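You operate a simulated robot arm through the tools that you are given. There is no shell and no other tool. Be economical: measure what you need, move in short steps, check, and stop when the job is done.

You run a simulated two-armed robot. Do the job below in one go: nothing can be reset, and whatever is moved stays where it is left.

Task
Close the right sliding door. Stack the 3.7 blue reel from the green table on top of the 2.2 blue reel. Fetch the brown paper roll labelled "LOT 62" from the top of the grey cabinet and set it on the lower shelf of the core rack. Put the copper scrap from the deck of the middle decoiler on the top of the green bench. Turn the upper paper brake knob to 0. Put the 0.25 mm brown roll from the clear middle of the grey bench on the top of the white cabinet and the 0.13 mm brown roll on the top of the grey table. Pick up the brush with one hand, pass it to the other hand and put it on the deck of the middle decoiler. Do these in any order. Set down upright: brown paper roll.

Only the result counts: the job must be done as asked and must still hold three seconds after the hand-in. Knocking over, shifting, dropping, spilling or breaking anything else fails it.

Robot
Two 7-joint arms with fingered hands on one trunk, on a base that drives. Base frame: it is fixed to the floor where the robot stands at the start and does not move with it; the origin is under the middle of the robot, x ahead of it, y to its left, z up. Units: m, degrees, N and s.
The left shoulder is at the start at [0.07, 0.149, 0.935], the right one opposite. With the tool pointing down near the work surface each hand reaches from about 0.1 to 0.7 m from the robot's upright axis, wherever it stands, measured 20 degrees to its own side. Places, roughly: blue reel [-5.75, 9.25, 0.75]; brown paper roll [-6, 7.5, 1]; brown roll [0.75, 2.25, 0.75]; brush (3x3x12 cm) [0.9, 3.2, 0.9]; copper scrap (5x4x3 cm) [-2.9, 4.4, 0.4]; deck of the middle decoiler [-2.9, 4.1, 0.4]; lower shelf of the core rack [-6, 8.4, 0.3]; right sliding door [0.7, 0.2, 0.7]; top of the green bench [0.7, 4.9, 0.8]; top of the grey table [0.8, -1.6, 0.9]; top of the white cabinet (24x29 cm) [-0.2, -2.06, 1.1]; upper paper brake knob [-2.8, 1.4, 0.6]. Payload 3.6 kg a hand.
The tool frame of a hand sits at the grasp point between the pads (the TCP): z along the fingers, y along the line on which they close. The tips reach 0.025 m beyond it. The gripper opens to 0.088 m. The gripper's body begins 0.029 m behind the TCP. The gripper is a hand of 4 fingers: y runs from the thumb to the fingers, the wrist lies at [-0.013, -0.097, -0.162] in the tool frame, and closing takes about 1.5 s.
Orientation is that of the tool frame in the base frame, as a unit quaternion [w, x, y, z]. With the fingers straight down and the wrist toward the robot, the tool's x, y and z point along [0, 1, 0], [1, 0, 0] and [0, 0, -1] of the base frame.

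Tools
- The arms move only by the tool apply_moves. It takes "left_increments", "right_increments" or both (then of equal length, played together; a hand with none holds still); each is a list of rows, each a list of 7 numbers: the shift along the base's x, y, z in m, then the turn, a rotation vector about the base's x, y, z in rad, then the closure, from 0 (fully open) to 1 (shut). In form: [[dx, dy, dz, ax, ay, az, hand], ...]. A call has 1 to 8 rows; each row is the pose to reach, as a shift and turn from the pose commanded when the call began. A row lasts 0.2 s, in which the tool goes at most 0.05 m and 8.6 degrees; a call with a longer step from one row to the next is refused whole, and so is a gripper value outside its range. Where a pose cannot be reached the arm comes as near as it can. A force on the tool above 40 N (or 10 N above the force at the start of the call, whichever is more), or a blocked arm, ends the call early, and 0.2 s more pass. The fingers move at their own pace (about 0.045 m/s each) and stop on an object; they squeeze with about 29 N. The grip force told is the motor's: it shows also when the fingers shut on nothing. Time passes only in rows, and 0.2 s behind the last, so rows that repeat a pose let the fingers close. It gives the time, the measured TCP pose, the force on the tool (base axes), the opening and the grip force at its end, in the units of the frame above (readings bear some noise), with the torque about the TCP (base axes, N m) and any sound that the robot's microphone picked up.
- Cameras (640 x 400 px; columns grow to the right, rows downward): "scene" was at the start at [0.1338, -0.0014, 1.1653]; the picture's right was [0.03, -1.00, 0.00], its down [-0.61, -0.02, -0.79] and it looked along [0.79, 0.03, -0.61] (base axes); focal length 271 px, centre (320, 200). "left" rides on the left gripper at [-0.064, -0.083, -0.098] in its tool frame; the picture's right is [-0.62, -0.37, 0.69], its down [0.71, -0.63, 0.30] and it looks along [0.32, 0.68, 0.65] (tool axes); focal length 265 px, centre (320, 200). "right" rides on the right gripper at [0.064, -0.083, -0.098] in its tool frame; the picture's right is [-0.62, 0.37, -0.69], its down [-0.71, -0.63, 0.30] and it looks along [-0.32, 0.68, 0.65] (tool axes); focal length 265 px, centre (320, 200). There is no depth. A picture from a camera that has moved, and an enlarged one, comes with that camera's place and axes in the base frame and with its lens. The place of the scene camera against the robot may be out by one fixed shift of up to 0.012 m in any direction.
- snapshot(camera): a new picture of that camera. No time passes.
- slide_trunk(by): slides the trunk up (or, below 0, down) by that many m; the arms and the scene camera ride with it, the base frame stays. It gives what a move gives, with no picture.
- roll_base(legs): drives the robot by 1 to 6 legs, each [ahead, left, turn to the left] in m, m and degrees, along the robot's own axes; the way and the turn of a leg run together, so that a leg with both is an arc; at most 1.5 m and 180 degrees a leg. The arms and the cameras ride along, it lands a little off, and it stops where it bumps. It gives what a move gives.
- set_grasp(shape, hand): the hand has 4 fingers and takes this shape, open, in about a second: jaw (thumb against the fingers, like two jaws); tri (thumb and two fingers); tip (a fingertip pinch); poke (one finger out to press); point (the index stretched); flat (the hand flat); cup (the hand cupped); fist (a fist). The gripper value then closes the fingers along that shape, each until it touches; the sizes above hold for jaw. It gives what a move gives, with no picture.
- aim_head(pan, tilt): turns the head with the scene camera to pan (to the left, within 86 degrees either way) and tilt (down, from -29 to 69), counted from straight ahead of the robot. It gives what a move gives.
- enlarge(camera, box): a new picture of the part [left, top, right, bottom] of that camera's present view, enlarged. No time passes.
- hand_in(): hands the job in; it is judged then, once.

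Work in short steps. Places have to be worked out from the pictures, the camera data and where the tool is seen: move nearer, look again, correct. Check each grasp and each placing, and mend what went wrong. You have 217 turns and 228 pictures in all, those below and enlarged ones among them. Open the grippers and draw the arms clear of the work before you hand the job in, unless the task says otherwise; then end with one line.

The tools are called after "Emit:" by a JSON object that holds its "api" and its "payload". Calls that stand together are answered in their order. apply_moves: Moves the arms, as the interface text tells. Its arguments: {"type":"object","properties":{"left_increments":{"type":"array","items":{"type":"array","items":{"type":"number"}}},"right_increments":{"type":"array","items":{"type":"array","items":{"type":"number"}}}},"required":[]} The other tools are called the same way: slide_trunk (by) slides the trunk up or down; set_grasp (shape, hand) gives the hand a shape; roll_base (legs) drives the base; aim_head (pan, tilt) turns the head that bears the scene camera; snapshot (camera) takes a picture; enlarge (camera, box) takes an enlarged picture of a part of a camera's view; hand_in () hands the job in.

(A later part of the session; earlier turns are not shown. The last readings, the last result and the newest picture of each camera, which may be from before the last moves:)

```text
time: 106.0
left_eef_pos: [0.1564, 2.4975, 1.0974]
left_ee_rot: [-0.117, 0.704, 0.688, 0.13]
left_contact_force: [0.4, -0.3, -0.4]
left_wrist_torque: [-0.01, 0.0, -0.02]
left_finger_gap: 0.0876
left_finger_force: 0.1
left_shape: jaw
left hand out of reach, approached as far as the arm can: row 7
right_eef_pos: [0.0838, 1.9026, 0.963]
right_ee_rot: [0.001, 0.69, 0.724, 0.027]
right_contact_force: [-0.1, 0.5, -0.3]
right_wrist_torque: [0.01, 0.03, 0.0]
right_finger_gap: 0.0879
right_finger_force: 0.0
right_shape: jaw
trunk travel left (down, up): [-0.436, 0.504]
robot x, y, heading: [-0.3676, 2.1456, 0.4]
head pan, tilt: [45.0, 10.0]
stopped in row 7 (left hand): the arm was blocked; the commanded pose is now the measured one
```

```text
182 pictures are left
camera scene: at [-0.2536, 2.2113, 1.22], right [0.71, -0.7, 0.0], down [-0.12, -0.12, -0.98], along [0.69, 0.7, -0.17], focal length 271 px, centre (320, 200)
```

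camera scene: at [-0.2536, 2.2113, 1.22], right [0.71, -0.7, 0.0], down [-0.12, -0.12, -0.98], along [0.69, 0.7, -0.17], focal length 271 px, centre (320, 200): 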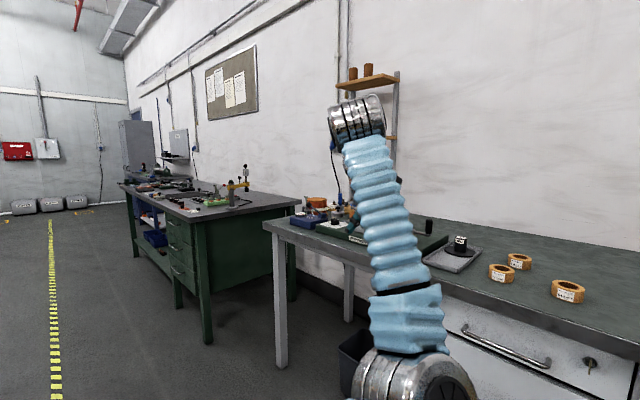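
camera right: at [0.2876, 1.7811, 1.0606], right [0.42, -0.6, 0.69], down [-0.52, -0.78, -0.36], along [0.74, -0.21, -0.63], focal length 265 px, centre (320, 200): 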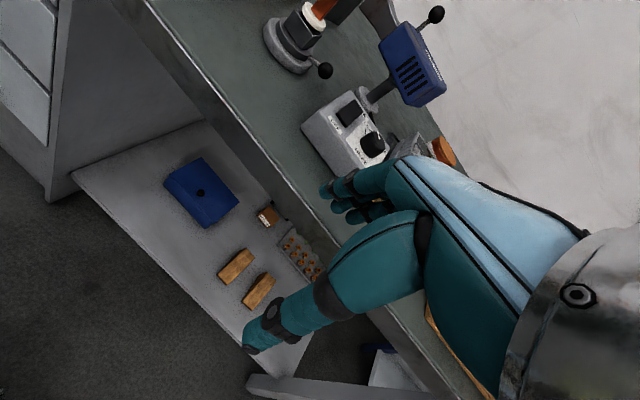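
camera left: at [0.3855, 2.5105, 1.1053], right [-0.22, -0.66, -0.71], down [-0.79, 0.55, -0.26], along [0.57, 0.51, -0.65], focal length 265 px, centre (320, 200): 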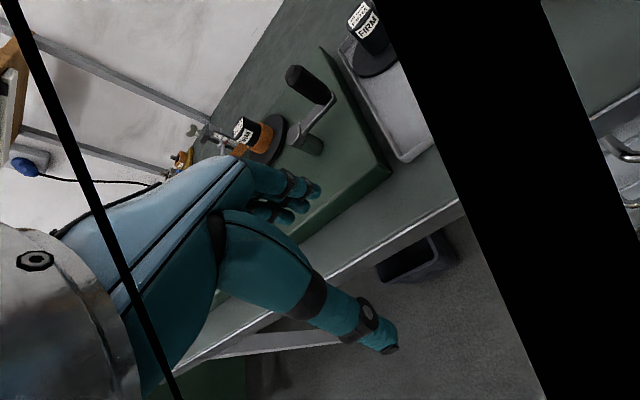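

The elbow drifted inward again near the end. I go back up, roll again, and move the hand to the right of the shoulder before unrolling.

Emit:
{"api": "apply_moves", "payload": {"left_increments": [[0, -0.02, 0.03, 0.13, 0, -0.03, 0], [0, -0.04, 0.06, 0.26, 0, -0.06, 0], [0, -0.07, 0.09, 0.39, 0, -0.09, 0], [0, -0.1, 0.12, 0.52, 0, -0.12, 0], [0, -0.13, 0.14, 0.65, 0, -0.15, 0], [0, -0.16, 0.16, 0.78, 0, -0.18, 0], [0, -0.19, 0.18, 0.91, 0, -0.21, 0], [0, -0.22, 0.2, 1.04, 0, -0.24, 0]]}}

Emit:
{"api": "apply_moves", "payload": {"left_increments": [[0, -0.03, 0.0, 0.0, 0, 0, 0], [0, -0.06, 0.0, 0, 0, 0, 0], [0, -0.09, 0.0, 0, 0, 0, 0], [0, -0.12, 0.0, 0, 0, 0, 0]]}}

Emit:
{"api": "snapshot", "payload": {"camera": "scene"}}

```text
time: 108.0
left_eef_pos: [0.1642, 2.3385, 1.298]
left_ee_rot: [-0.443, 0.616, 0.487, 0.432]
left_contact_force: [-0.6, 0.9, 0.6]
left_wrist_torque: [0.01, 0.03, 0.02]
left_finger_gap: 0.0879
left_finger_force: 0.2
left_shape: jaw
right_eef_pos: [0.0825, 1.9032, 0.9637]
right_ee_rot: [0.002, 0.69, 0.723, 0.028]
right_contact_force: [0.3, -1.3, -0.3]
right_wrist_torque: [0.03, 0.03, 0.04]
right_finger_gap: 0.088
right_finger_force: 0.0
right_shape: jaw
trunk travel left (down, up): [-0.436, 0.504]
robot x, y, heading: [-0.3637, 2.1489, 0.5]
head pan, tilt: [45.0, 10.0]
stopped in row 8 (left hand): the arm was blocked; the commanded pose is now the measured one
```

```text
time: 108.8
left_eef_pos: [0.1804, 2.3667, 1.2954]
left_ee_rot: [-0.452, 0.599, 0.549, 0.367]
left_contact_force: [-0.4, 0.1, 0.5]
left_wrist_torque: [0.0, -0.02, 0.0]
left_finger_gap: 0.088
left_finger_force: 0.0
left_shape: jaw
right_eef_pos: [0.081, 1.9017, 0.9648]
right_ee_rot: [0.003, 0.69, 0.724, 0.029]
right_contact_force: [0.2, -0.5, 0.5]
right_wrist_torque: [0.0, -0.02, 0.02]
right_finger_gap: 0.0879
right_finger_force: 0.1
right_shape: jaw
trunk travel left (down, up): [-0.436, 0.504]
robot x, y, heading: [-0.3662, 2.1479, 0.3]
head pan, tilt: [45.0, 10.0]
stopped in row 3 (left hand): the arm was blocked; the commanded pose is now the measured one
```

```text
181 pictures are left
camera scene: at [-0.2563, 2.211, 1.2203], right [0.71, -0.7, 0.0], down [-0.12, -0.12, -0.98], along [0.69, 0.7, -0.17], focal length 271 px, centre (320, 200)
```

scene: 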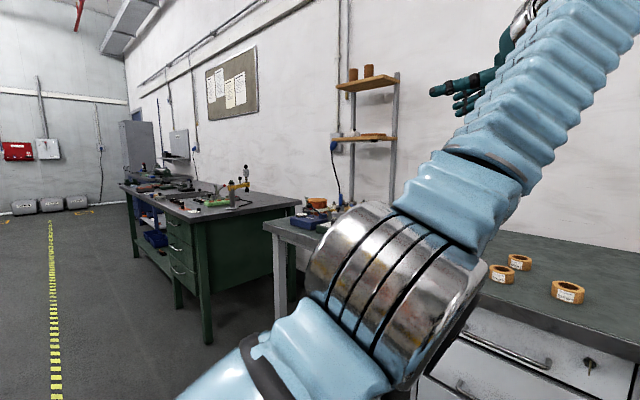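

Now the elbow is on the outer left with the forearm coming across. I unroll while lowering and moving slightly forward.

Emit:
{"api": "apply_moves", "payload": {"left_increments": [[0.01, 0, -0.02, -0.146, -0.015, 0.01, 0], [0.02, 0, -0.04, -0.292, -0.03, 0.02, 0], [0.03, 0, -0.06, -0.438, -0.046, 0.03, 0], [0.04, 0, -0.08, -0.584, -0.061, 0.04, 0], [0.05, 0, -0.11, -0.73, -0.076, 0.045, 0], [0.06, 0, -0.14, -0.876, -0.092, 0.05, 0], [0.07, 0, -0.17, -1.022, -0.107, 0.06, 0], [0.08, 0, -0.2, -1.168, -0.122, 0.07, 0]]}}

Emit:
{"api": "snapshot", "payload": {"camera": "scene"}}

```text
time: 110.6
left_eef_pos: [0.2949, 2.3654, 1.1199]
left_ee_rot: [-0.038, 0.71, 0.702, 0.03]
left_contact_force: [0.3, 0.3, 0.1]
left_wrist_torque: [0.0, 0.0, 0.0]
left_finger_gap: 0.088
left_finger_force: 0.0
left_shape: jaw
left hand out of reach, approached as far as the arm can: row 5, 6, 7, 8
right_eef_pos: [0.0848, 1.903, 0.9625]
right_ee_rot: [0.003, 0.689, 0.724, 0.026]
right_contact_force: [0.1, 0.4, 0.4]
right_wrist_torque: [-0.01, 0.0, 0.0]
right_finger_gap: 0.0882
right_finger_force: 0.1
right_shape: jaw
trunk travel left (down, up): [-0.436, 0.504]
robot x, y, heading: [-0.3667, 2.1531, 0.5]
head pan, tilt: [45.0, 10.0]
```

```text
180 pictures are left
camera scene: at [-0.2531, 2.2114, 1.2199], right [0.71, -0.7, 0.0], down [-0.12, -0.12, -0.98], along [0.69, 0.7, -0.18], focal length 271 px, centre (320, 200)
```

scene: 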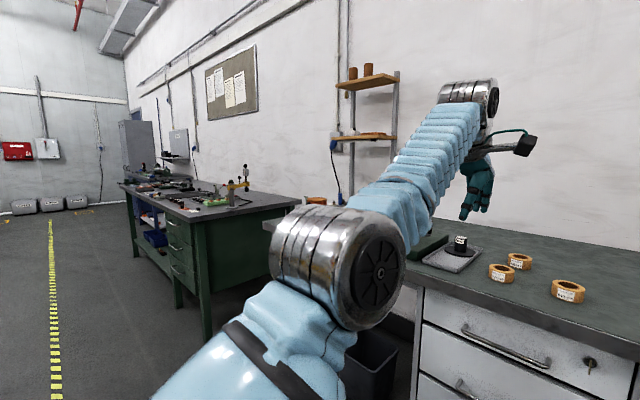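

It straightened again. I redo: roll the hand while bending back and up, then roll further while shifting right, before any unrolling.

Emit:
{"api": "apply_moves", "payload": {"left_increments": [[0, 0, 0.02, 0.146, 0, 0, 0], [0, 0, 0.04, 0.292, 0, 0, 0], [0, 0, 0.06, 0.438, 0, 0, 0], [-0.01, 0, 0.08, 0.584, 0, 0, 0], [-0.03, 0, 0.1, 0.73, 0, 0, 0], [-0.05, 0, 0.12, 0.876, 0, 0, 0], [-0.08, 0, 0.14, 1.022, 0, 0, 0], [-0.12, 0, 0.16, 1.168, 0, 0, 0]]}}

Emit:
{"api": "apply_moves", "payload": {"left_increments": [[-0.02, -0.01, 0.0, 0.146, 0, 0, 0], [-0.04, -0.03, 0.0, 0.292, 0, 0, 0], [-0.06, -0.05, 0.0, 0.438, 0, 0, 0], [-0.08, -0.08, 0.0, 0.584, 0, 0, 0], [-0.1, -0.11, 0.0, 0.73, 0, 0, 0], [-0.1, -0.14, 0, 0.876, 0, 0, 0]]}}

Emit:
{"api": "snapshot", "payload": {"camera": "scene"}}

```text
time: 112.6
left_eef_pos: [0.1999, 2.4139, 1.2913]
left_ee_rot: [-0.421, 0.571, 0.601, 0.368]
left_contact_force: [0.6, 0.1, -0.7]
left_wrist_torque: [-0.01, -0.02, -0.01]
left_finger_gap: 0.0877
left_finger_force: 0.0
left_shape: jaw
left hand out of reach, approached as far as the arm can: row 1, 2, 3, 4, 5, 6, 7, 8
right_eef_pos: [0.0829, 1.9029, 0.9619]
right_ee_rot: [0.002, 0.69, 0.724, 0.028]
right_contact_force: [0.7, 0.3, 0.4]
right_wrist_torque: [0.03, 0.02, 0.02]
right_finger_gap: 0.088
right_finger_force: 0.1
right_shape: jaw
trunk travel left (down, up): [-0.436, 0.504]
robot x, y, heading: [-0.3659, 2.1478, 0.2]
head pan, tilt: [45.0, 10.0]
stopped in row 8 (left hand): the arm was blocked; the commanded pose is now the measured one
```

```text
time: 113.5
left_eef_pos: [0.1759, 2.4377, 1.3321]
left_ee_rot: [-0.533, 0.466, 0.576, 0.409]
left_contact_force: [0.0, -0.5, 0.4]
left_wrist_torque: [-0.03, 0.02, 0.02]
left_finger_gap: 0.088
left_finger_force: 0.1
left_shape: jaw
left hand out of reach, approached as far as the arm can: row 1, 2, 3, 4
right_eef_pos: [0.0834, 1.9012, 0.9632]
right_ee_rot: [0.003, 0.69, 0.724, 0.029]
right_contact_force: [-0.4, -1.4, -0.6]
right_wrist_torque: [-0.01, 0.0, -0.02]
right_finger_gap: 0.0881
right_finger_force: 0.0
right_shape: jaw
trunk travel left (down, up): [-0.436, 0.504]
robot x, y, heading: [-0.3639, 2.1491, 0.5]
head pan, tilt: [45.0, 10.0]
stopped in row 4 (left hand): the arm was blocked; the commanded pose is now the measured one
```

```text
179 pictures are left
camera scene: at [-0.2543, 2.2103, 1.2202], right [0.71, -0.7, 0.0], down [-0.12, -0.12, -0.98], along [0.69, 0.7, -0.17], focal length 271 px, centre (320, 200)
```

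scene: 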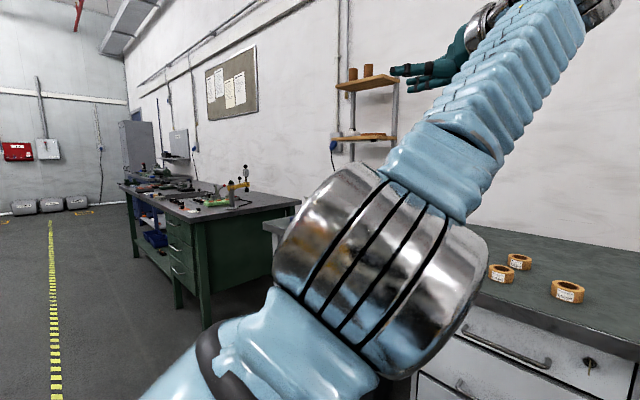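

The hinge has rolled past. Keeping the hand rolled, I now lower and retract so the elbow swings out left.

Emit:
{"api": "apply_moves", "payload": {"left_increments": [[-0.01, -0.01, -0.03, 0, 0, 0, 0], [-0.02, -0.02, -0.06, 0, 0, 0, 0], [-0.03, -0.03, -0.09, 0, 0, 0, 0], [-0.05, -0.04, -0.12, 0, 0, 0, 0], [-0.07, -0.04, -0.15, 0, 0, 0, 0], [-0.09, -0.04, -0.18, 0, 0, 0, 0], [-0.11, -0.04, -0.21, 0, 0, 0, 0], [-0.13, -0.04, -0.24, 0, 0, 0, 0]]}}

Emit:
{"api": "snapshot", "payload": {"camera": "scene"}}

```text
time: 114.6
left_eef_pos: [0.1867, 2.4273, 1.2751]
left_ee_rot: [-0.527, 0.463, 0.624, 0.343]
left_contact_force: [0.2, -0.7, 0.2]
left_wrist_torque: [0.01, 0.03, 0.01]
left_finger_gap: 0.0879
left_finger_force: 0.1
left_shape: jaw
left hand out of reach, approached as far as the arm can: row 1, 2, 3, 4, 5
right_eef_pos: [0.0841, 1.9024, 0.9626]
right_ee_rot: [0.002, 0.69, 0.724, 0.028]
right_contact_force: [0.8, 0.7, 0.5]
right_wrist_torque: [0.01, -0.01, 0.01]
right_finger_gap: 0.088
right_finger_force: 0.1
right_shape: jaw
trunk travel left (down, up): [-0.436, 0.504]
robot x, y, heading: [-0.3685, 2.1474, 0.7]
head pan, tilt: [45.0, 10.0]
stopped in row 5 (left hand): the arm was blocked; the commanded pose is now the measured one
```

```text
178 pictures are left
camera scene: at [-0.2539, 2.2109, 1.22], right [0.71, -0.7, 0.0], down [-0.12, -0.12, -0.98], along [0.69, 0.7, -0.17], focal length 271 px, centre (320, 200)
```

scene: 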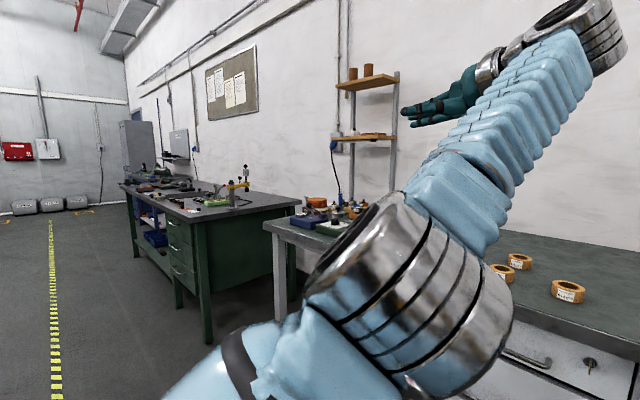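

The hinge's other cap now shows. I try moving the hand right and back so the forearm folds inward with the elbow left.

Emit:
{"api": "apply_moves", "payload": {"left_increments": [[-0.02, -0.03, 0.0, 0, 0, 0, 0], [-0.04, -0.06, 0.0, 0, 0, 0, 0], [-0.06, -0.09, 0, 0, 0, 0, 0], [-0.08, -0.12, -0.01, 0, 0, 0, 0], [-0.1, -0.15, -0.02, 0, 0, 0, 0], [-0.12, -0.18, -0.03, 0, 0, 0, 0], [-0.14, -0.2, -0.05, 0, 0, 0, 0], [-0.16, -0.22, -0.07, 0, 0, 0, 0]]}}

Emit:
{"api": "snapshot", "payload": {"camera": "scene"}}

```text
time: 115.5
left_eef_pos: [0.1452, 2.4283, 1.2744]
left_ee_rot: [-0.532, 0.447, 0.667, 0.268]
left_contact_force: [-0.5, 0.7, 0.2]
left_wrist_torque: [0.0, 0.0, 0.02]
left_finger_gap: 0.0879
left_finger_force: 0.0
left_shape: jaw
left hand out of reach, approached as far as the arm can: row 1, 2, 3, 4
right_eef_pos: [0.0837, 1.9024, 0.9625]
right_ee_rot: [0.001, 0.69, 0.723, 0.029]
right_contact_force: [-0.1, -0.4, 0.9]
right_wrist_torque: [-0.01, -0.02, -0.01]
right_finger_gap: 0.0882
right_finger_force: 0.0
right_shape: jaw
trunk travel left (down, up): [-0.436, 0.504]
robot x, y, heading: [-0.3667, 2.1474, 0.5]
head pan, tilt: [45.0, 10.0]
stopped in row 4 (left hand): the arm was blocked; the commanded pose is now the measured one
```

```text
177 pictures are left
camera scene: at [-0.2547, 2.2109, 1.2202], right [0.71, -0.7, 0.0], down [-0.12, -0.12, -0.98], along [0.69, 0.7, -0.17], focal length 271 px, centre (320, 200)
```

scene: 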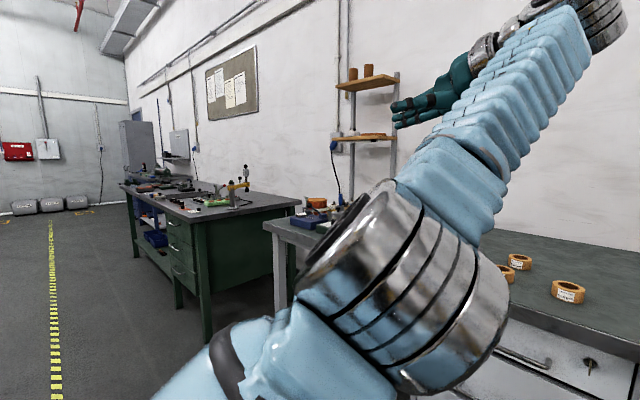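

The hinge is rolled and slightly bent. I unroll the hand about its wrist, keeping the wrist where it is.

Emit:
{"api": "apply_moves", "payload": {"left_increments": [[-0.005, -0.003, -0.022, -0.146, 0, 0, 0], [-0.01, -0.01, -0.043, -0.292, 0, 0, 0], [-0.015, -0.021, -0.066, -0.438, 0, 0, 0], [-0.02, -0.034, -0.085, -0.584, 0, 0, 0], [-0.025, -0.051, -0.1, -0.73, 0, 0, 0], [-0.03, -0.069, -0.117, -0.876, 0, 0, 0], [-0.035, -0.088, -0.128, -1.022, 0, 0, 0], [-0.04, -0.112, -0.137, -1.168, 0, 0, 0]]}}

Emit:
{"api": "snapshot", "payload": {"camera": "scene"}}

```text
time: 116.7
left_eef_pos: [0.1053, 2.4767, 1.2541]
left_ee_rot: [-0.401, 0.365, 0.827, 0.15]
left_contact_force: [0.4, 0.5, -0.7]
left_wrist_torque: [-0.01, 0.01, 0.01]
left_finger_gap: 0.0882
left_finger_force: 0.0
left_shape: jaw
left hand out of reach, approached as far as the arm can: row 1, 2, 3, 4, 5, 6
right_eef_pos: [0.0863, 1.9064, 0.9623]
right_ee_rot: [0.003, 0.689, 0.724, 0.026]
right_contact_force: [0.3, 0.4, -0.4]
right_wrist_torque: [-0.02, 0.01, -0.01]
right_finger_gap: 0.0881
right_finger_force: 0.0
right_shape: jaw
trunk travel left (down, up): [-0.436, 0.504]
robot x, y, heading: [-0.366, 2.1489, 0.7]
head pan, tilt: [45.0, 10.0]
stopped in row 6 (left hand): the arm was blocked; the commanded pose is now the measured one
```

```text
176 pictures are left
camera scene: at [-0.2509, 2.216, 1.2192], right [0.71, -0.7, 0.0], down [-0.13, -0.13, -0.98], along [0.69, 0.7, -0.18], focal length 271 px, centre (320, 200)
```

scene: 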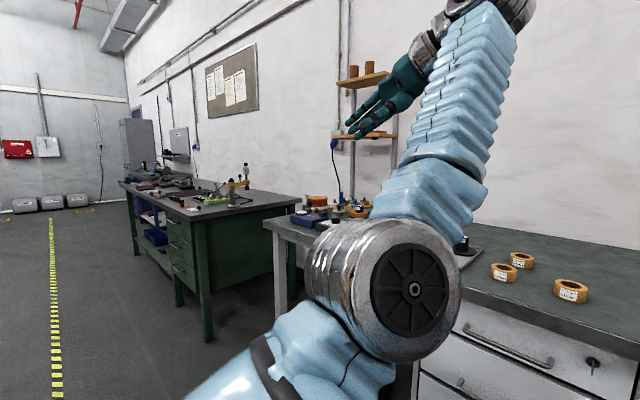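

Rolling the hand near shoulder height drags the elbow back. The door pose earlier was reachable in this elbow-low branch, so I go to that pose (fingers forward, low) and then retrace the good path up.

Emit:
{"api": "apply_moves", "payload": {"left_increments": [[0.01, -0.01, -0.03, -0.028, -0.106, -0.086, 0], [0.02, -0.02, -0.06, -0.056, -0.212, -0.171, 0], [0.03, -0.03, -0.1, -0.084, -0.318, -0.257, 0], [0.04, -0.04, -0.14, -0.112, -0.424, -0.342, 0], [0.05, -0.05, -0.18, -0.14, -0.53, -0.428, 0], [0.06, -0.06, -0.22, -0.169, -0.636, -0.513, 0], [0.07, -0.08, -0.26, -0.197, -0.742, -0.6, 0], [0.08, -0.1, -0.3, -0.225, -0.848, -0.685, 0]]}}

Emit:
{"api": "aim_head", "payload": {"pan": 40, "tilt": 40}}

Emit:
{"api": "snapshot", "payload": {"camera": "scene"}}

```text
time: 117.6
left_eef_pos: [0.1173, 2.5105, 1.1461]
left_ee_rot: [-0.218, 0.395, 0.868, 0.206]
left_contact_force: [-0.5, -0.3, -1.1]
left_wrist_torque: [0.01, 0.05, 0.01]
left_finger_gap: 0.0881
left_finger_force: 0.0
left_shape: jaw
right_eef_pos: [0.0849, 1.9039, 0.9632]
right_ee_rot: [0.002, 0.69, 0.723, 0.027]
right_contact_force: [0.2, -0.7, 0.0]
right_wrist_torque: [0.0, 0.04, -0.01]
right_finger_gap: 0.088
right_finger_force: 0.1
right_shape: jaw
trunk travel left (down, up): [-0.436, 0.504]
robot x, y, heading: [-0.3664, 2.1467, 0.6]
head pan, tilt: [45.0, 10.0]
stopped in row 4 (left hand): the arm was blocked; the commanded pose is now the measured one
```

```text
time: 118.6
left_eef_pos: [0.1149, 2.51, 1.1466]
left_ee_rot: [-0.218, 0.395, 0.868, 0.206]
left_contact_force: [-0.9, -0.3, 0.6]
left_wrist_torque: [0.0, -0.01, -0.04]
left_finger_gap: 0.0883
left_finger_force: 0.0
left_shape: jaw
right_eef_pos: [0.0829, 1.9028, 0.9625]
right_ee_rot: [0.002, 0.69, 0.724, 0.029]
right_contact_force: [-0.6, 0.4, -0.2]
right_wrist_torque: [0.07, 0.0, 0.03]
right_finger_gap: 0.0879
right_finger_force: 0.0
right_shape: jaw
trunk travel left (down, up): [-0.436, 0.504]
robot x, y, heading: [-0.3667, 2.1453, 0.4]
head pan, tilt: [40.0, 40.0]
```

```text
175 pictures are left
camera scene: at [-0.2548, 2.2002, 1.1725], right [0.65, -0.76, 0.0], down [-0.49, -0.42, -0.77], along [0.58, 0.5, -0.64], focal length 271 px, centre (320, 200)
```

scene: 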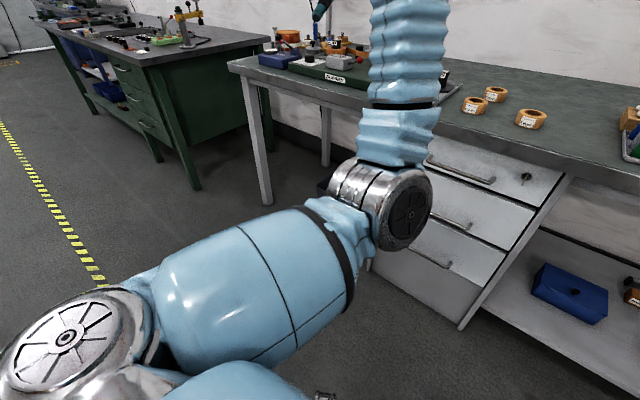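

The wrist is being forced to bend too far. I turn the hand to line up with the forearm (fingers forward/up) first, about the wrist.

Emit:
{"api": "apply_moves", "payload": {"left_increments": [[0.014, -0.003, 0.012, 0.086, -0.087, -0.079, 0], [0.028, -0.007, 0.028, 0.172, -0.174, -0.158, 0], [0.042, -0.012, 0.045, 0.258, -0.261, -0.237, 0], [0.055, -0.02, 0.066, 0.344, -0.348, -0.316, 0], [0.067, -0.03, 0.09, 0.43, -0.435, -0.395, 0], [0.078, -0.042, 0.115, 0.516, -0.522, -0.474, 0], [0.087, -0.055, 0.14, 0.602, -0.609, -0.553, 0], [0.095, -0.066, 0.165, 0.688, -0.696, -0.632, 0]]}}

Emit:
{"api": "aim_head", "payload": {"pan": 40, "tilt": 15}}

Emit:
{"api": "snapshot", "payload": {"camera": "scene"}}

```text
time: 120.4
left_eef_pos: [0.2086, 2.4441, 1.3114]
left_ee_rot: [0.038, 0.45, 0.61, 0.651]
left_contact_force: [0.2, -0.3, -0.1]
left_wrist_torque: [-0.02, -0.05, 0.02]
left_finger_gap: 0.088
left_finger_force: 0.2
left_shape: jaw
right_eef_pos: [0.084, 1.903, 0.9637]
right_ee_rot: [0.002, 0.69, 0.724, 0.028]
right_contact_force: [-0.1, -0.4, -0.5]
right_wrist_torque: [-0.05, 0.0, -0.02]
right_finger_gap: 0.0878
right_finger_force: 0.0
right_shape: jaw
trunk travel left (down, up): [-0.436, 0.504]
robot x, y, heading: [-0.3638, 2.1485, 0.4]
head pan, tilt: [40.0, 40.0]
```

```text
time: 121.3
left_eef_pos: [0.209, 2.4439, 1.312]
left_ee_rot: [0.038, 0.45, 0.612, 0.65]
left_contact_force: [-0.1, 0.0, -0.2]
left_wrist_torque: [-0.01, 0.0, 0.0]
left_finger_gap: 0.0881
left_finger_force: 0.0
left_shape: jaw
right_eef_pos: [0.0843, 1.903, 0.9621]
right_ee_rot: [0.003, 0.69, 0.724, 0.027]
right_contact_force: [-0.5, -0.4, 0.5]
right_wrist_torque: [0.01, 0.01, 0.01]
right_finger_gap: 0.0881
right_finger_force: 0.0
right_shape: jaw
trunk travel left (down, up): [-0.436, 0.504]
robot x, y, heading: [-0.3659, 2.1507, 0.8]
head pan, tilt: [40.0, 15.0]
```

```text
174 pictures are left
camera scene: at [-0.2489, 2.2054, 1.2119], right [0.65, -0.76, 0.0], down [-0.2, -0.17, -0.97], along [0.73, 0.63, -0.26], focal length 271 px, centre (320, 200)
```

scene: 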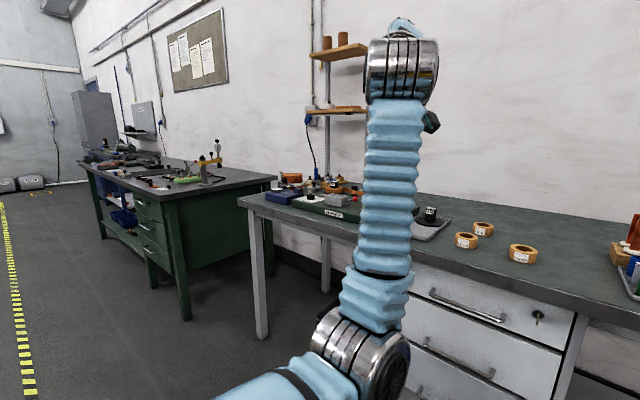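

All reached cleanly. I continue to the door-like orientation while lowering in front.

Emit:
{"api": "apply_moves", "payload": {"left_increments": [[0.01, -0.015, -0.02, -0.09, 0.004, -0.097, 0], [0.02, -0.03, -0.05, -0.18, 0.008, -0.194, 0], [0.03, -0.045, -0.09, -0.27, 0.012, -0.291, 0], [0.04, -0.06, -0.13, -0.36, 0.015, -0.388, 0], [0.04, -0.075, -0.17, -0.45, 0.019, -0.485, 0], [0.04, -0.09, -0.21, -0.54, 0.023, -0.582, 0], [0.04, -0.105, -0.25, -0.637, 0.027, -0.681, 0], [0.04, -0.12, -0.29, -0.637, 0.027, -0.681, 0]]}}

Emit:
{"api": "aim_head", "payload": {"pan": 40, "tilt": 40}}

Emit:
{"api": "snapshot", "payload": {"camera": "scene"}}

```text
time: 123.1
left_eef_pos: [0.2492, 2.3341, 1.0324]
left_ee_rot: [0.376, 0.593, 0.597, 0.388]
left_contact_force: [0.2, 0.2, 0.5]
left_wrist_torque: [-0.01, 0.02, 0.02]
left_finger_gap: 0.0879
left_finger_force: 0.0
left_shape: jaw
right_eef_pos: [0.0842, 1.9028, 0.9631]
right_ee_rot: [0.002, 0.689, 0.724, 0.028]
right_contact_force: [0.4, 0.4, 0.2]
right_wrist_torque: [-0.02, -0.01, -0.01]
right_finger_gap: 0.088
right_finger_force: 0.0
right_shape: jaw
trunk travel left (down, up): [-0.436, 0.504]
robot x, y, heading: [-0.3645, 2.1479, 0.5]
head pan, tilt: [40.0, 15.0]
```

```text
time: 124.0
left_eef_pos: [0.2504, 2.3329, 1.0295]
left_ee_rot: [0.372, 0.596, 0.598, 0.387]
left_contact_force: [-0.4, -0.1, -0.5]
left_wrist_torque: [0.0, -0.01, 0.01]
left_finger_gap: 0.088
left_finger_force: 0.1
left_shape: jaw
right_eef_pos: [0.0833, 1.9026, 0.9622]
right_ee_rot: [0.003, 0.689, 0.724, 0.028]
right_contact_force: [0.8, -0.1, 0.2]
right_wrist_torque: [0.03, -0.04, -0.02]
right_finger_gap: 0.0881
right_finger_force: 0.2
right_shape: jaw
trunk travel left (down, up): [-0.436, 0.504]
robot x, y, heading: [-0.3695, 2.1443, 0.7]
head pan, tilt: [40.0, 40.0]
```

```text
173 pictures are left
camera scene: at [-0.2554, 2.1997, 1.1726], right [0.65, -0.76, 0.0], down [-0.49, -0.42, -0.77], along [0.58, 0.5, -0.64], focal length 271 px, centre (320, 200)
```

scene: 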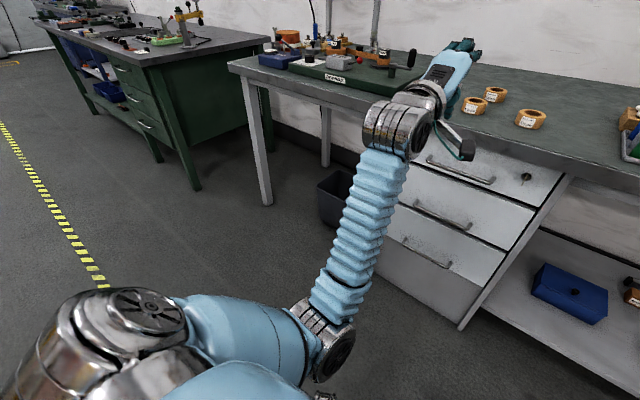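

The arm looks natural now. I retrace the original path: unpitch to pointing down near the start-like ready pose.

Emit:
{"api": "apply_moves", "payload": {"left_increments": [[0.0, 0.0, 0, 0, 0.14, 0, 0], [0.0, 0, 0, 0, 0.28, 0, 0], [0.0, 0, 0, 0, 0.42, 0, 0], [0, 0, 0, 0, 0.56, 0, 0], [0, 0, -0.01, 0, 0.7, 0, 0], [0, 0, -0.02, 0, 0.84, 0, 0], [0, 0, -0.03, 0, 0.98, 0, 0], [0, 0, -0.04, 0, 1.12, 0, 0]]}}

Emit:
{"api": "snapshot", "payload": {"camera": "scene"}}

```text
time: 125.8
left_eef_pos: [0.249, 2.3232, 0.981]
left_ee_rot: [0.002, 0.707, 0.707, -0.002]
left_contact_force: [0.3, 0.6, -1.4]
left_wrist_torque: [0.02, 0.02, 0.0]
left_finger_gap: 0.0879
left_finger_force: 0.1
left_shape: jaw
right_eef_pos: [0.0838, 1.9015, 0.9633]
right_ee_rot: [0.004, 0.69, 0.723, 0.028]
right_contact_force: [-0.4, 0.9, 0.0]
right_wrist_torque: [0.01, -0.01, 0.0]
right_finger_gap: 0.0879
right_finger_force: 0.0
right_shape: jaw
trunk travel left (down, up): [-0.436, 0.504]
robot x, y, heading: [-0.3673, 2.1481, 0.8]
head pan, tilt: [40.0, 40.0]
```

```text
172 pictures are left
camera scene: at [-0.255, 2.1998, 1.1724], right [0.65, -0.76, 0.0], down [-0.49, -0.42, -0.77], along [0.58, 0.5, -0.64], focal length 271 px, centre (320, 200)
```

scene: 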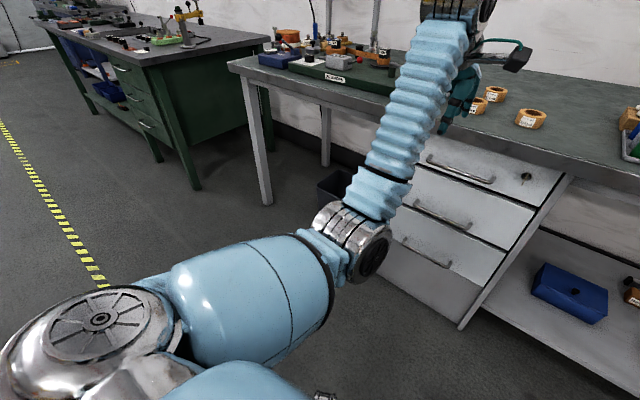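

Recovered: the left hand points down properly at [0.249, 2.323, 0.98]. I drive the base so the hand comes over the 0.25 roll.

Emit:
{"api": "roll_base", "payload": {"legs": [[0.34, 0.033, 0]]}}

Emit:
{"api": "snapshot", "payload": {"camera": "left"}}

Emit:
{"api": "snapshot", "payload": {"camera": "scene"}}

```text
time: 130.6
left_eef_pos: [0.589, 2.3584, 0.9828]
left_ee_rot: [0.002, 0.709, 0.705, -0.001]
left_contact_force: [0.0, 0.0, 0.7]
left_wrist_torque: [0.0, 0.05, 0.0]
left_finger_gap: 0.0876
left_finger_force: 0.1
left_shape: jaw
right_eef_pos: [0.4209, 1.9366, 0.9637]
right_ee_rot: [0.003, 0.691, 0.722, 0.029]
right_contact_force: [-0.7, -0.3, 0.6]
right_wrist_torque: [-0.04, 0.0, -0.01]
right_finger_gap: 0.088
right_finger_force: 0.0
right_shape: jaw
trunk travel left (down, up): [-0.436, 0.504]
robot x, y, heading: [-0.0282, 2.1842, 0.5]
head pan, tilt: [40.0, 40.0]
```

```text
171 pictures are left
camera left: at [0.5041, 2.2945, 1.0809], right [-0.37, -0.62, -0.69], down [-0.63, 0.72, -0.31], along [0.69, 0.32, -0.65], focal length 265 px, centre (320, 200)
```

left: 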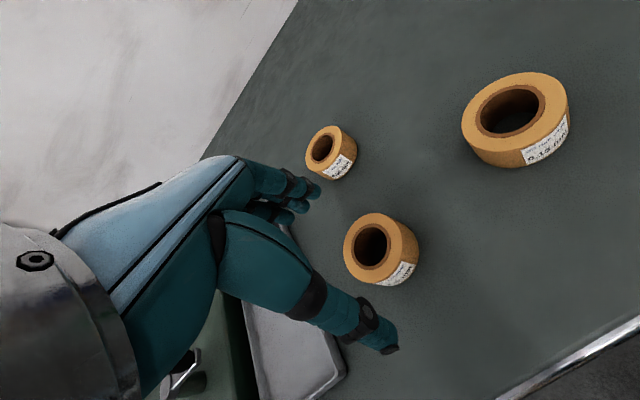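

```text
170 pictures are left
camera scene: at [0.0847, 2.2359, 1.1725], right [0.65, -0.76, 0.0], down [-0.49, -0.42, -0.77], along [0.58, 0.5, -0.64], focal length 271 px, centre (320, 200)
```

scene: 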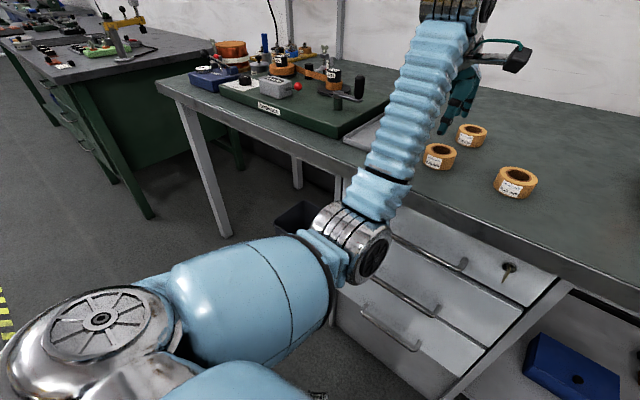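

Both cameras agree: 0.25 roll at [0.611, 2.362], top 0.903. I centre and descend over it.

Emit:
{"api": "apply_moves", "payload": {"left_increments": [[0.023, 0.004, 0, 0, 0, 0, 0], [0.023, 0.004, -0.03, 0, 0, 0, 0], [0.023, 0.004, -0.045, 0, 0, 0, 0], [0.023, 0.004, -0.06, 0, 0, 0, 0], [0.023, 0.004, -0.07, 0, 0, 0, 0], [0.023, 0.004, -0.076, 0, 0, 0, 0]]}}

Emit:
{"api": "snapshot", "payload": {"camera": "left"}}

```text
time: 132.0
left_eef_pos: [0.6107, 2.3619, 0.9057]
left_ee_rot: [0.002, 0.708, 0.706, -0.002]
left_contact_force: [0.0, 0.4, -0.6]
left_wrist_torque: [0.0, 0.02, 0.0]
left_finger_gap: 0.088
left_finger_force: 0.1
left_shape: jaw
right_eef_pos: [0.4214, 1.9374, 0.9629]
right_ee_rot: [0.003, 0.691, 0.722, 0.028]
right_contact_force: [-0.2, 0.1, 0.3]
right_wrist_torque: [0.01, 0.02, -0.02]
right_finger_gap: 0.0882
right_finger_force: 0.1
right_shape: jaw
trunk travel left (down, up): [-0.436, 0.504]
robot x, y, heading: [-0.0266, 2.1832, 0.6]
head pan, tilt: [40.0, 40.0]
```

```text
169 pictures are left
camera left: at [0.5275, 2.2986, 1.0046], right [-0.37, -0.62, -0.69], down [-0.63, 0.72, -0.31], along [0.69, 0.32, -0.65], focal length 265 px, centre (320, 200)
```

left: 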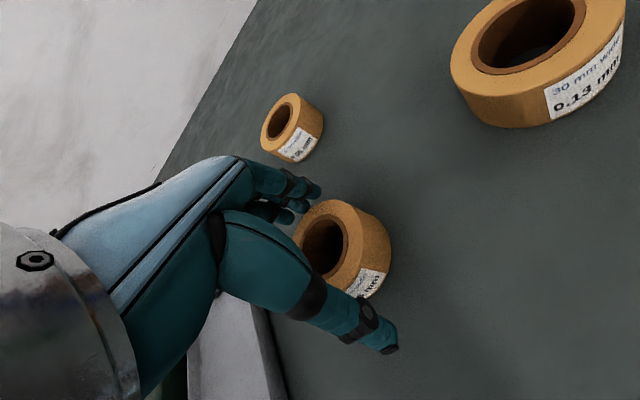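

The roll sits between thumb and fingers. I close and then lift a bit.

Emit:
{"api": "apply_moves", "payload": {"left_increments": [[0, 0, 0, 0, 0, 0, 0.5], [0, 0, 0, 0, 0, 0, 1], [0, 0, 0, 0, 0, 0, 1], [0, 0, 0, 0, 0, 0, 1], [0, 0, 0, 0, 0, 0, 1], [0, 0, 0, 0, 0, 0, 1], [0, 0, 0, 0, 0, 0, 1], [0, 0, 0.02, 0, 0, 0, 1]]}}

Emit:
{"api": "apply_moves", "payload": {"left_increments": [[0, 0, 0.04, 0, 0, 0, 1], [0, 0, 0.08, 0, 0, 0, 1], [0, 0, 0.12, 0, 0, 0, 1]]}}

Emit:
{"api": "snapshot", "payload": {"camera": "left"}}

```text
time: 133.8
left_eef_pos: [0.6123, 2.3629, 0.9254]
left_ee_rot: [0.001, 0.709, 0.706, -0.001]
left_contact_force: [0.7, -0.3, 0.2]
left_wrist_torque: [0.04, 0.01, 0.01]
left_finger_gap: 0.0499
left_finger_force: 28.8
left_shape: jaw
right_eef_pos: [0.4211, 1.9374, 0.9637]
right_ee_rot: [0.003, 0.691, 0.722, 0.028]
right_contact_force: [0.1, -1.4, -0.2]
right_wrist_torque: [0.0, 0.04, 0.0]
right_finger_gap: 0.0881
right_finger_force: 0.0
right_shape: jaw
trunk travel left (down, up): [-0.436, 0.504]
robot x, y, heading: [-0.0285, 2.1797, 0.7]
head pan, tilt: [40.0, 40.0]
```

```text
time: 134.6
left_eef_pos: [0.6117, 2.3624, 1.0467]
left_ee_rot: [0.002, 0.708, 0.706, 0.0]
left_contact_force: [0.3, -0.7, -0.3]
left_wrist_torque: [0.03, 0.02, 0.0]
left_finger_gap: 0.0496
left_finger_force: 29.0
left_shape: jaw
right_eef_pos: [0.4185, 1.9368, 0.9645]
right_ee_rot: [0.002, 0.69, 0.723, 0.029]
right_contact_force: [1.0, 0.6, 0.9]
right_wrist_torque: [-0.02, -0.05, 0.01]
right_finger_gap: 0.088
right_finger_force: 0.0
right_shape: jaw
trunk travel left (down, up): [-0.436, 0.504]
robot x, y, heading: [-0.0262, 2.1865, 0.6]
head pan, tilt: [40.0, 40.0]
```

```text
168 pictures are left
camera left: at [0.5269, 2.2984, 1.1459], right [-0.37, -0.62, -0.69], down [-0.63, 0.72, -0.31], along [0.69, 0.32, -0.65], focal length 265 px, centre (320, 200)
```

left: 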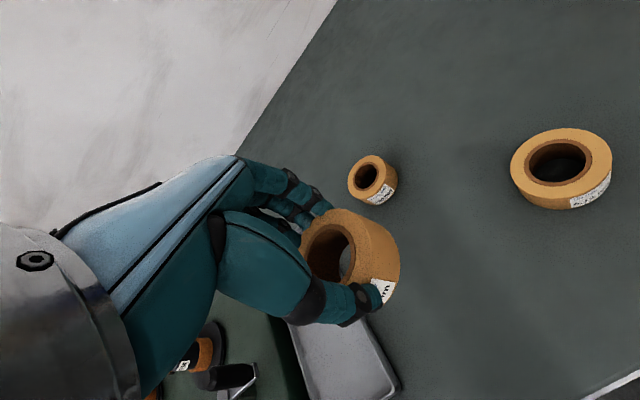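

Grasp holds. I raise the left a bit, shift the base left, then bring the right hand over the 0.13 roll.

Emit:
{"api": "apply_moves", "payload": {"left_increments": [[0, 0, 0.03, 0, 0, 0, 1], [0, 0, 0.06, 0, 0, 0, 1]], "right_increments": [[0, 0, 0.02, -0.018, 0.022, -0.022, 0], [0, 0, 0.03, -0.036, 0.044, -0.044, 0]]}}

Emit:
{"api": "roll_base", "payload": {"legs": [[0, 0.2, 0]]}}

Emit:
{"api": "apply_moves", "payload": {"right_increments": [[0.04, 0.018, 0, 0, 0, 0, 0], [0.08, 0.036, 0, 0, 0, 0, 0], [0.12, 0.054, 0, 0, 0, 0, 0], [0.155, 0.072, 0, 0, 0, 0, 0], [0.19, 0.09, 0, 0, 0, 0, 0]]}}

Emit:
{"api": "snapshot", "payload": {"camera": "right"}}

```text
time: 135.2
left_eef_pos: [0.61, 2.3611, 1.1068]
left_ee_rot: [0.002, 0.708, 0.706, -0.001]
left_contact_force: [0.1, 0.2, 0.5]
left_wrist_torque: [0.0, -0.01, 0.0]
left_finger_gap: 0.0494
left_finger_force: 28.8
left_shape: jaw
right_eef_pos: [0.4201, 1.938, 0.9931]
right_ee_rot: [0.0, 0.707, 0.708, 0.0]
right_contact_force: [-0.5, 0.5, 0.3]
right_wrist_torque: [-0.02, -0.04, 0.01]
right_finger_gap: 0.0881
right_finger_force: 0.1
right_shape: jaw
trunk travel left (down, up): [-0.436, 0.504]
robot x, y, heading: [-0.029, 2.1863, 0.4]
head pan, tilt: [40.0, 40.0]
```

```text
time: 138.4
left_eef_pos: [0.6113, 2.5587, 1.1053]
left_ee_rot: [0.003, 0.709, 0.705, -0.001]
left_contact_force: [0.1, 0.4, -0.7]
left_wrist_torque: [-0.01, 0.0, 0.01]
left_finger_gap: 0.0496
left_finger_force: 29.0
left_shape: jaw
right_eef_pos: [0.4189, 2.1337, 0.9938]
right_ee_rot: [0.0, 0.708, 0.706, -0.001]
right_contact_force: [0.1, 0.5, -0.6]
right_wrist_torque: [-0.03, -0.03, 0.02]
right_finger_gap: 0.088
right_finger_force: 0.0
right_shape: jaw
trunk travel left (down, up): [-0.436, 0.504]
robot x, y, heading: [-0.0289, 2.382, 0.3]
head pan, tilt: [40.0, 40.0]
```

```text
time: 139.6
left_eef_pos: [0.6119, 2.5589, 1.1052]
left_ee_rot: [0.003, 0.71, 0.704, -0.001]
left_contact_force: [0.0, 0.2, -1.3]
left_wrist_torque: [0.0, 0.01, 0.0]
left_finger_gap: 0.0497
left_finger_force: 28.8
left_shape: jaw
right_eef_pos: [0.6094, 2.2244, 0.9923]
right_ee_rot: [0.0, 0.708, 0.706, 0.0]
right_contact_force: [0.3, -0.2, 0.0]
right_wrist_torque: [-0.03, -0.02, 0.01]
right_finger_gap: 0.0877
right_finger_force: 0.0
right_shape: jaw
trunk travel left (down, up): [-0.436, 0.504]
robot x, y, heading: [-0.0295, 2.3875, 0.2]
head pan, tilt: [40.0, 40.0]
```

```text
167 pictures are left
camera right: at [0.5276, 2.2894, 1.0921], right [0.37, -0.62, 0.69], down [-0.63, -0.71, -0.3], along [0.68, -0.33, -0.65], focal length 265 px, centre (320, 200)
```

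right: 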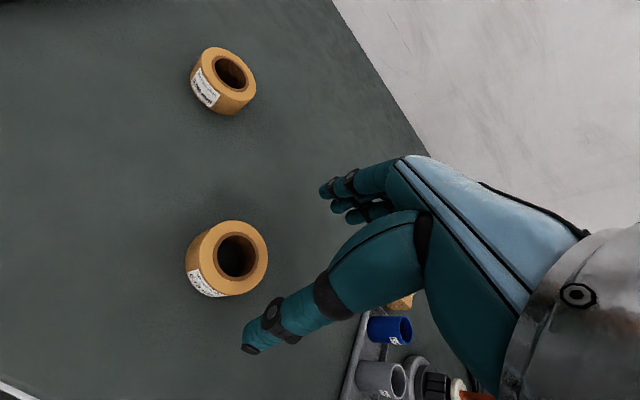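

Right camera puts the 0.13 roll at [0.614, 2.232]. I descend and grasp.

Emit:
{"api": "apply_moves", "payload": {"right_increments": [[0.004, 0.007, -0.03, 0, 0, 0, 0], [0.004, 0.007, -0.05, 0, 0, 0, 0], [0.004, 0.007, -0.07, 0, 0, 0, 0], [0.004, 0.007, -0.086, 0, 0, 0, 0], [0.004, 0.007, -0.086, 0, 0, 0, 0]]}}

Emit:
{"api": "apply_moves", "payload": {"right_increments": [[0, 0, 0, 0, 0, 0, 0.5], [0, 0, 0, 0, 0, 0, 1], [0, 0, 0, 0, 0, 0, 1], [0, 0, 0, 0, 0, 0, 1], [0, 0, 0, 0, 0, 0, 1], [0, 0, 0, 0, 0, 0, 1], [0, 0, 0, 0, 0, 0, 1], [0, 0, 0.03, 0, 0, 0, 1]]}}

Emit:
{"api": "apply_moves", "payload": {"right_increments": [[0, 0, 0.04, 0, 0, 0, 1], [0, 0, 0.08, 0, 0, 0, 1], [0, 0, 0.12, 0, 0, 0, 1], [0, 0, 0.16, 0, 0, 0, 1]]}}

Emit:
{"api": "snapshot", "payload": {"camera": "right"}}

```text
time: 140.8
left_eef_pos: [0.6112, 2.5566, 1.1052]
left_ee_rot: [0.002, 0.709, 0.705, -0.001]
left_contact_force: [0.4, -0.4, -0.4]
left_wrist_torque: [0.03, 0.04, 0.01]
left_finger_gap: 0.0498
left_finger_force: 29.0
left_shape: jaw
right_eef_pos: [0.6127, 2.2311, 0.9068]
right_ee_rot: [-0.001, 0.708, 0.707, 0.0]
right_contact_force: [0.2, 1.2, -0.3]
right_wrist_torque: [-0.01, -0.03, -0.02]
right_finger_gap: 0.0881
right_finger_force: 0.2
right_shape: jaw
trunk travel left (down, up): [-0.436, 0.504]
robot x, y, heading: [-0.0297, 2.3871, 0.1]
head pan, tilt: [40.0, 40.0]
```

```text
time: 142.6
left_eef_pos: [0.6107, 2.5597, 1.1059]
left_ee_rot: [0.002, 0.709, 0.705, 0.0]
left_contact_force: [0.5, 0.5, -0.3]
left_wrist_torque: [0.0, -0.01, 0.02]
left_finger_gap: 0.0495
left_finger_force: 29.1
left_shape: jaw
right_eef_pos: [0.6128, 2.2314, 0.9373]
right_ee_rot: [-0.001, 0.708, 0.707, 0.0]
right_contact_force: [-0.1, 0.0, -1.3]
right_wrist_torque: [0.01, 0.0, 0.01]
right_finger_gap: 0.0509
right_finger_force: 29.1
right_shape: jaw
trunk travel left (down, up): [-0.436, 0.504]
robot x, y, heading: [-0.0282, 2.385, 0.3]
head pan, tilt: [40.0, 40.0]
```

```text
time: 143.6
left_eef_pos: [0.6101, 2.5594, 1.1058]
left_ee_rot: [0.002, 0.709, 0.706, -0.002]
left_contact_force: [0.6, 0.7, 0.0]
left_wrist_torque: [-0.03, -0.01, 0.01]
left_finger_gap: 0.0496
left_finger_force: 29.2
left_shape: jaw
right_eef_pos: [0.6126, 2.2335, 1.0979]
right_ee_rot: [0.001, 0.708, 0.706, -0.001]
right_contact_force: [0.9, 0.4, -0.8]
right_wrist_torque: [-0.02, -0.01, -0.04]
right_finger_gap: 0.0511
right_finger_force: 28.7
right_shape: jaw
trunk travel left (down, up): [-0.436, 0.504]
robot x, y, heading: [-0.0305, 2.3858, 0.3]
head pan, tilt: [40.0, 40.0]
```

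```text
166 pictures are left
camera right: at [0.5302, 2.2967, 1.1974], right [0.37, -0.62, 0.69], down [-0.63, -0.71, -0.3], along [0.68, -0.33, -0.65], focal length 265 px, centre (320, 200)
```

right: 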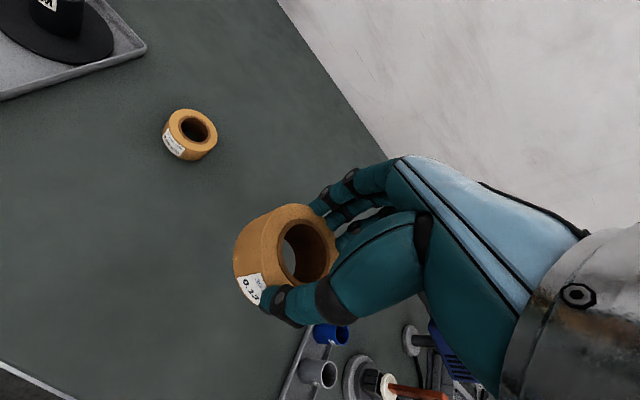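

Both rolls are held. I back off and drive right along the aisle toward the grey table.

Emit:
{"api": "roll_base", "payload": {"legs": [[-0.15, 0, 0], [0, -1.3, 0], [0, -1.3, 0]]}}

Emit:
{"api": "aim_head", "payload": {"pan": -40, "tilt": 25}}

Emit:
{"api": "snapshot", "payload": {"camera": "scene"}}

```text
time: 178.9
left_eef_pos: [0.488, -0.0494, 1.1051]
left_ee_rot: [0.002, 0.705, 0.709, -0.001]
left_contact_force: [-0.1, 0.1, -0.5]
left_wrist_torque: [-0.01, -0.03, -0.03]
left_finger_gap: 0.049
left_finger_force: 29.5
left_shape: jaw
right_eef_pos: [0.4936, -0.3782, 1.0963]
right_ee_rot: [0.0, 0.703, 0.711, -0.001]
right_contact_force: [0.4, 0.3, -0.2]
right_wrist_torque: [0.02, 0.02, -0.03]
right_finger_gap: 0.0509
right_finger_force: 28.8
right_shape: jaw
trunk travel left (down, up): [-0.436, 0.504]
robot x, y, heading: [-0.1495, -0.2335, 1.1]
head pan, tilt: [40.0, 40.0]
```

```text
time: 180.5
left_eef_pos: [0.4871, -0.049, 1.1057]
left_ee_rot: [0.001, 0.705, 0.71, -0.001]
left_contact_force: [-0.7, -0.2, -0.8]
left_wrist_torque: [0.0, -0.01, 0.0]
left_finger_gap: 0.0492
left_finger_force: 29.3
left_shape: jaw
right_eef_pos: [0.4958, -0.3762, 1.0967]
right_ee_rot: [0.0, 0.704, 0.711, 0.001]
right_contact_force: [-0.3, -1.0, -0.2]
right_wrist_torque: [0.0, -0.03, -0.03]
right_finger_gap: 0.0511
right_finger_force: 28.7
right_shape: jaw
trunk travel left (down, up): [-0.436, 0.504]
robot x, y, heading: [-0.1513, -0.2288, 1.0]
head pan, tilt: [-40.0, 25.0]
```

```text
165 pictures are left
camera scene: at [-0.0304, -0.2926, 1.1958], right [-0.63, -0.78, 0.0], down [-0.33, 0.27, -0.91], along [0.71, -0.57, -0.42], focal length 271 px, centre (320, 200)
```

scene: 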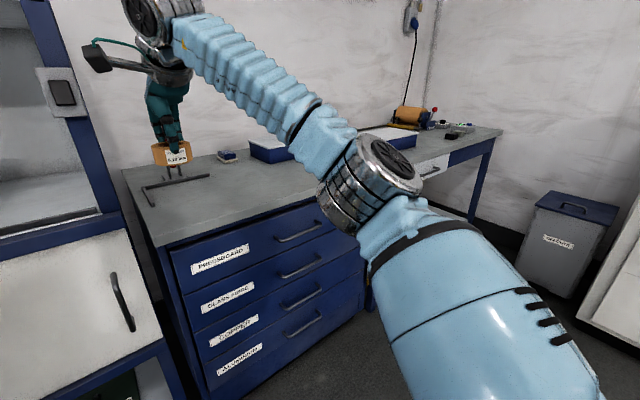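

The door looks closed. The grey table is farther along; I drive on and look again.

Emit:
{"api": "roll_base", "payload": {"legs": [[-0.05, -1.0, -1]]}}

Emit:
{"api": "aim_head", "payload": {"pan": -10, "tilt": 35}}

Emit:
{"api": "snapshot", "payload": {"camera": "scene"}}

Emit:
{"api": "aim_head", "payload": {"pan": -70, "tilt": 25}}

Emit:
{"api": "snapshot", "payload": {"camera": "scene"}}

```text
time: 193.4
left_eef_pos: [0.455, -1.049, 1.1045]
left_ee_rot: [0.002, 0.706, 0.709, -0.001]
left_contact_force: [-0.3, 0.2, -0.5]
left_wrist_torque: [-0.02, 0.02, 0.04]
left_finger_gap: 0.0491
left_finger_force: 29.2
left_shape: jaw
right_eef_pos: [0.4608, -1.3775, 1.0965]
right_ee_rot: [0.0, 0.705, 0.709, 0.0]
right_contact_force: [-0.5, -0.4, -0.4]
right_wrist_torque: [-0.01, 0.01, -0.02]
right_finger_gap: 0.051
right_finger_force: 28.9
right_shape: jaw
trunk travel left (down, up): [-0.436, 0.504]
robot x, y, heading: [-0.1861, -1.2318, 0.6]
head pan, tilt: [-40.0, 25.0]
```

```text
time: 194.4
left_eef_pos: [0.4549, -1.05, 1.105]
left_ee_rot: [0.001, 0.706, 0.708, -0.002]
left_contact_force: [0.3, -0.2, -1.3]
left_wrist_torque: [-0.04, 0.0, 0.01]
left_finger_gap: 0.0494
left_finger_force: 29.2
left_shape: jaw
right_eef_pos: [0.4611, -1.3779, 1.0964]
right_ee_rot: [0.0, 0.705, 0.709, 0.0]
right_contact_force: [-0.2, 0.2, 0.2]
right_wrist_torque: [0.0, 0.02, -0.01]
right_finger_gap: 0.051
right_finger_force: 29.5
right_shape: jaw
trunk travel left (down, up): [-0.436, 0.504]
robot x, y, heading: [-0.1842, -1.2272, 0.7]
head pan, tilt: [-10.0, 35.0]
```

```text
164 pictures are left
camera scene: at [-0.0491, -1.2463, 1.18], right [-0.16, -0.99, 0.0], down [-0.57, 0.09, -0.82], along [0.81, -0.13, -0.57], focal length 271 px, centre (320, 200)
```

scene: 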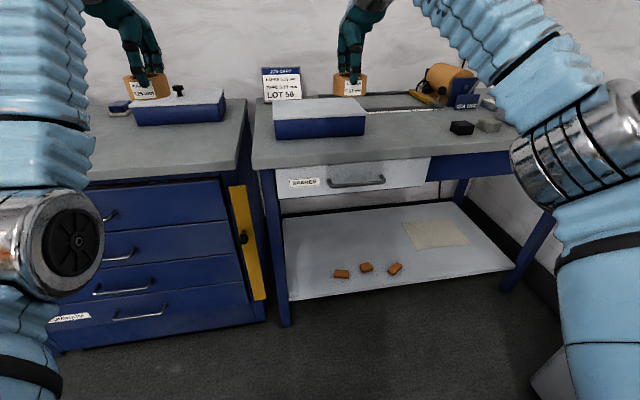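

```text
time: 195.7
left_eef_pos: [0.4556, -1.0499, 1.1063]
left_ee_rot: [0.001, 0.706, 0.708, -0.001]
left_contact_force: [-0.2, 0.0, -0.8]
left_wrist_torque: [-0.01, 0.02, 0.03]
left_finger_gap: 0.0492
left_finger_force: 28.8
left_shape: jaw
right_eef_pos: [0.4613, -1.3773, 1.0967]
right_ee_rot: [0.001, 0.704, 0.71, 0.0]
right_contact_force: [0.4, -0.4, -0.9]
right_wrist_torque: [-0.02, 0.03, -0.02]
right_finger_gap: 0.0511
right_finger_force: 29.7
right_shape: jaw
trunk travel left (down, up): [-0.436, 0.504]
robot x, y, heading: [-0.1835, -1.2265, 0.8]
head pan, tilt: [-70.0, 25.0]
```

```text
163 pictures are left
camera scene: at [-0.1033, -1.3182, 1.1958], right [-0.93, -0.36, 0.0], down [-0.15, 0.4, -0.91], along [0.32, -0.85, -0.42], focal length 271 px, centre (320, 200)
```

scene: 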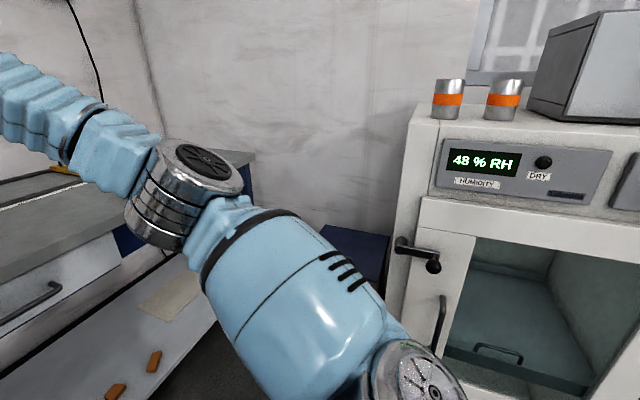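

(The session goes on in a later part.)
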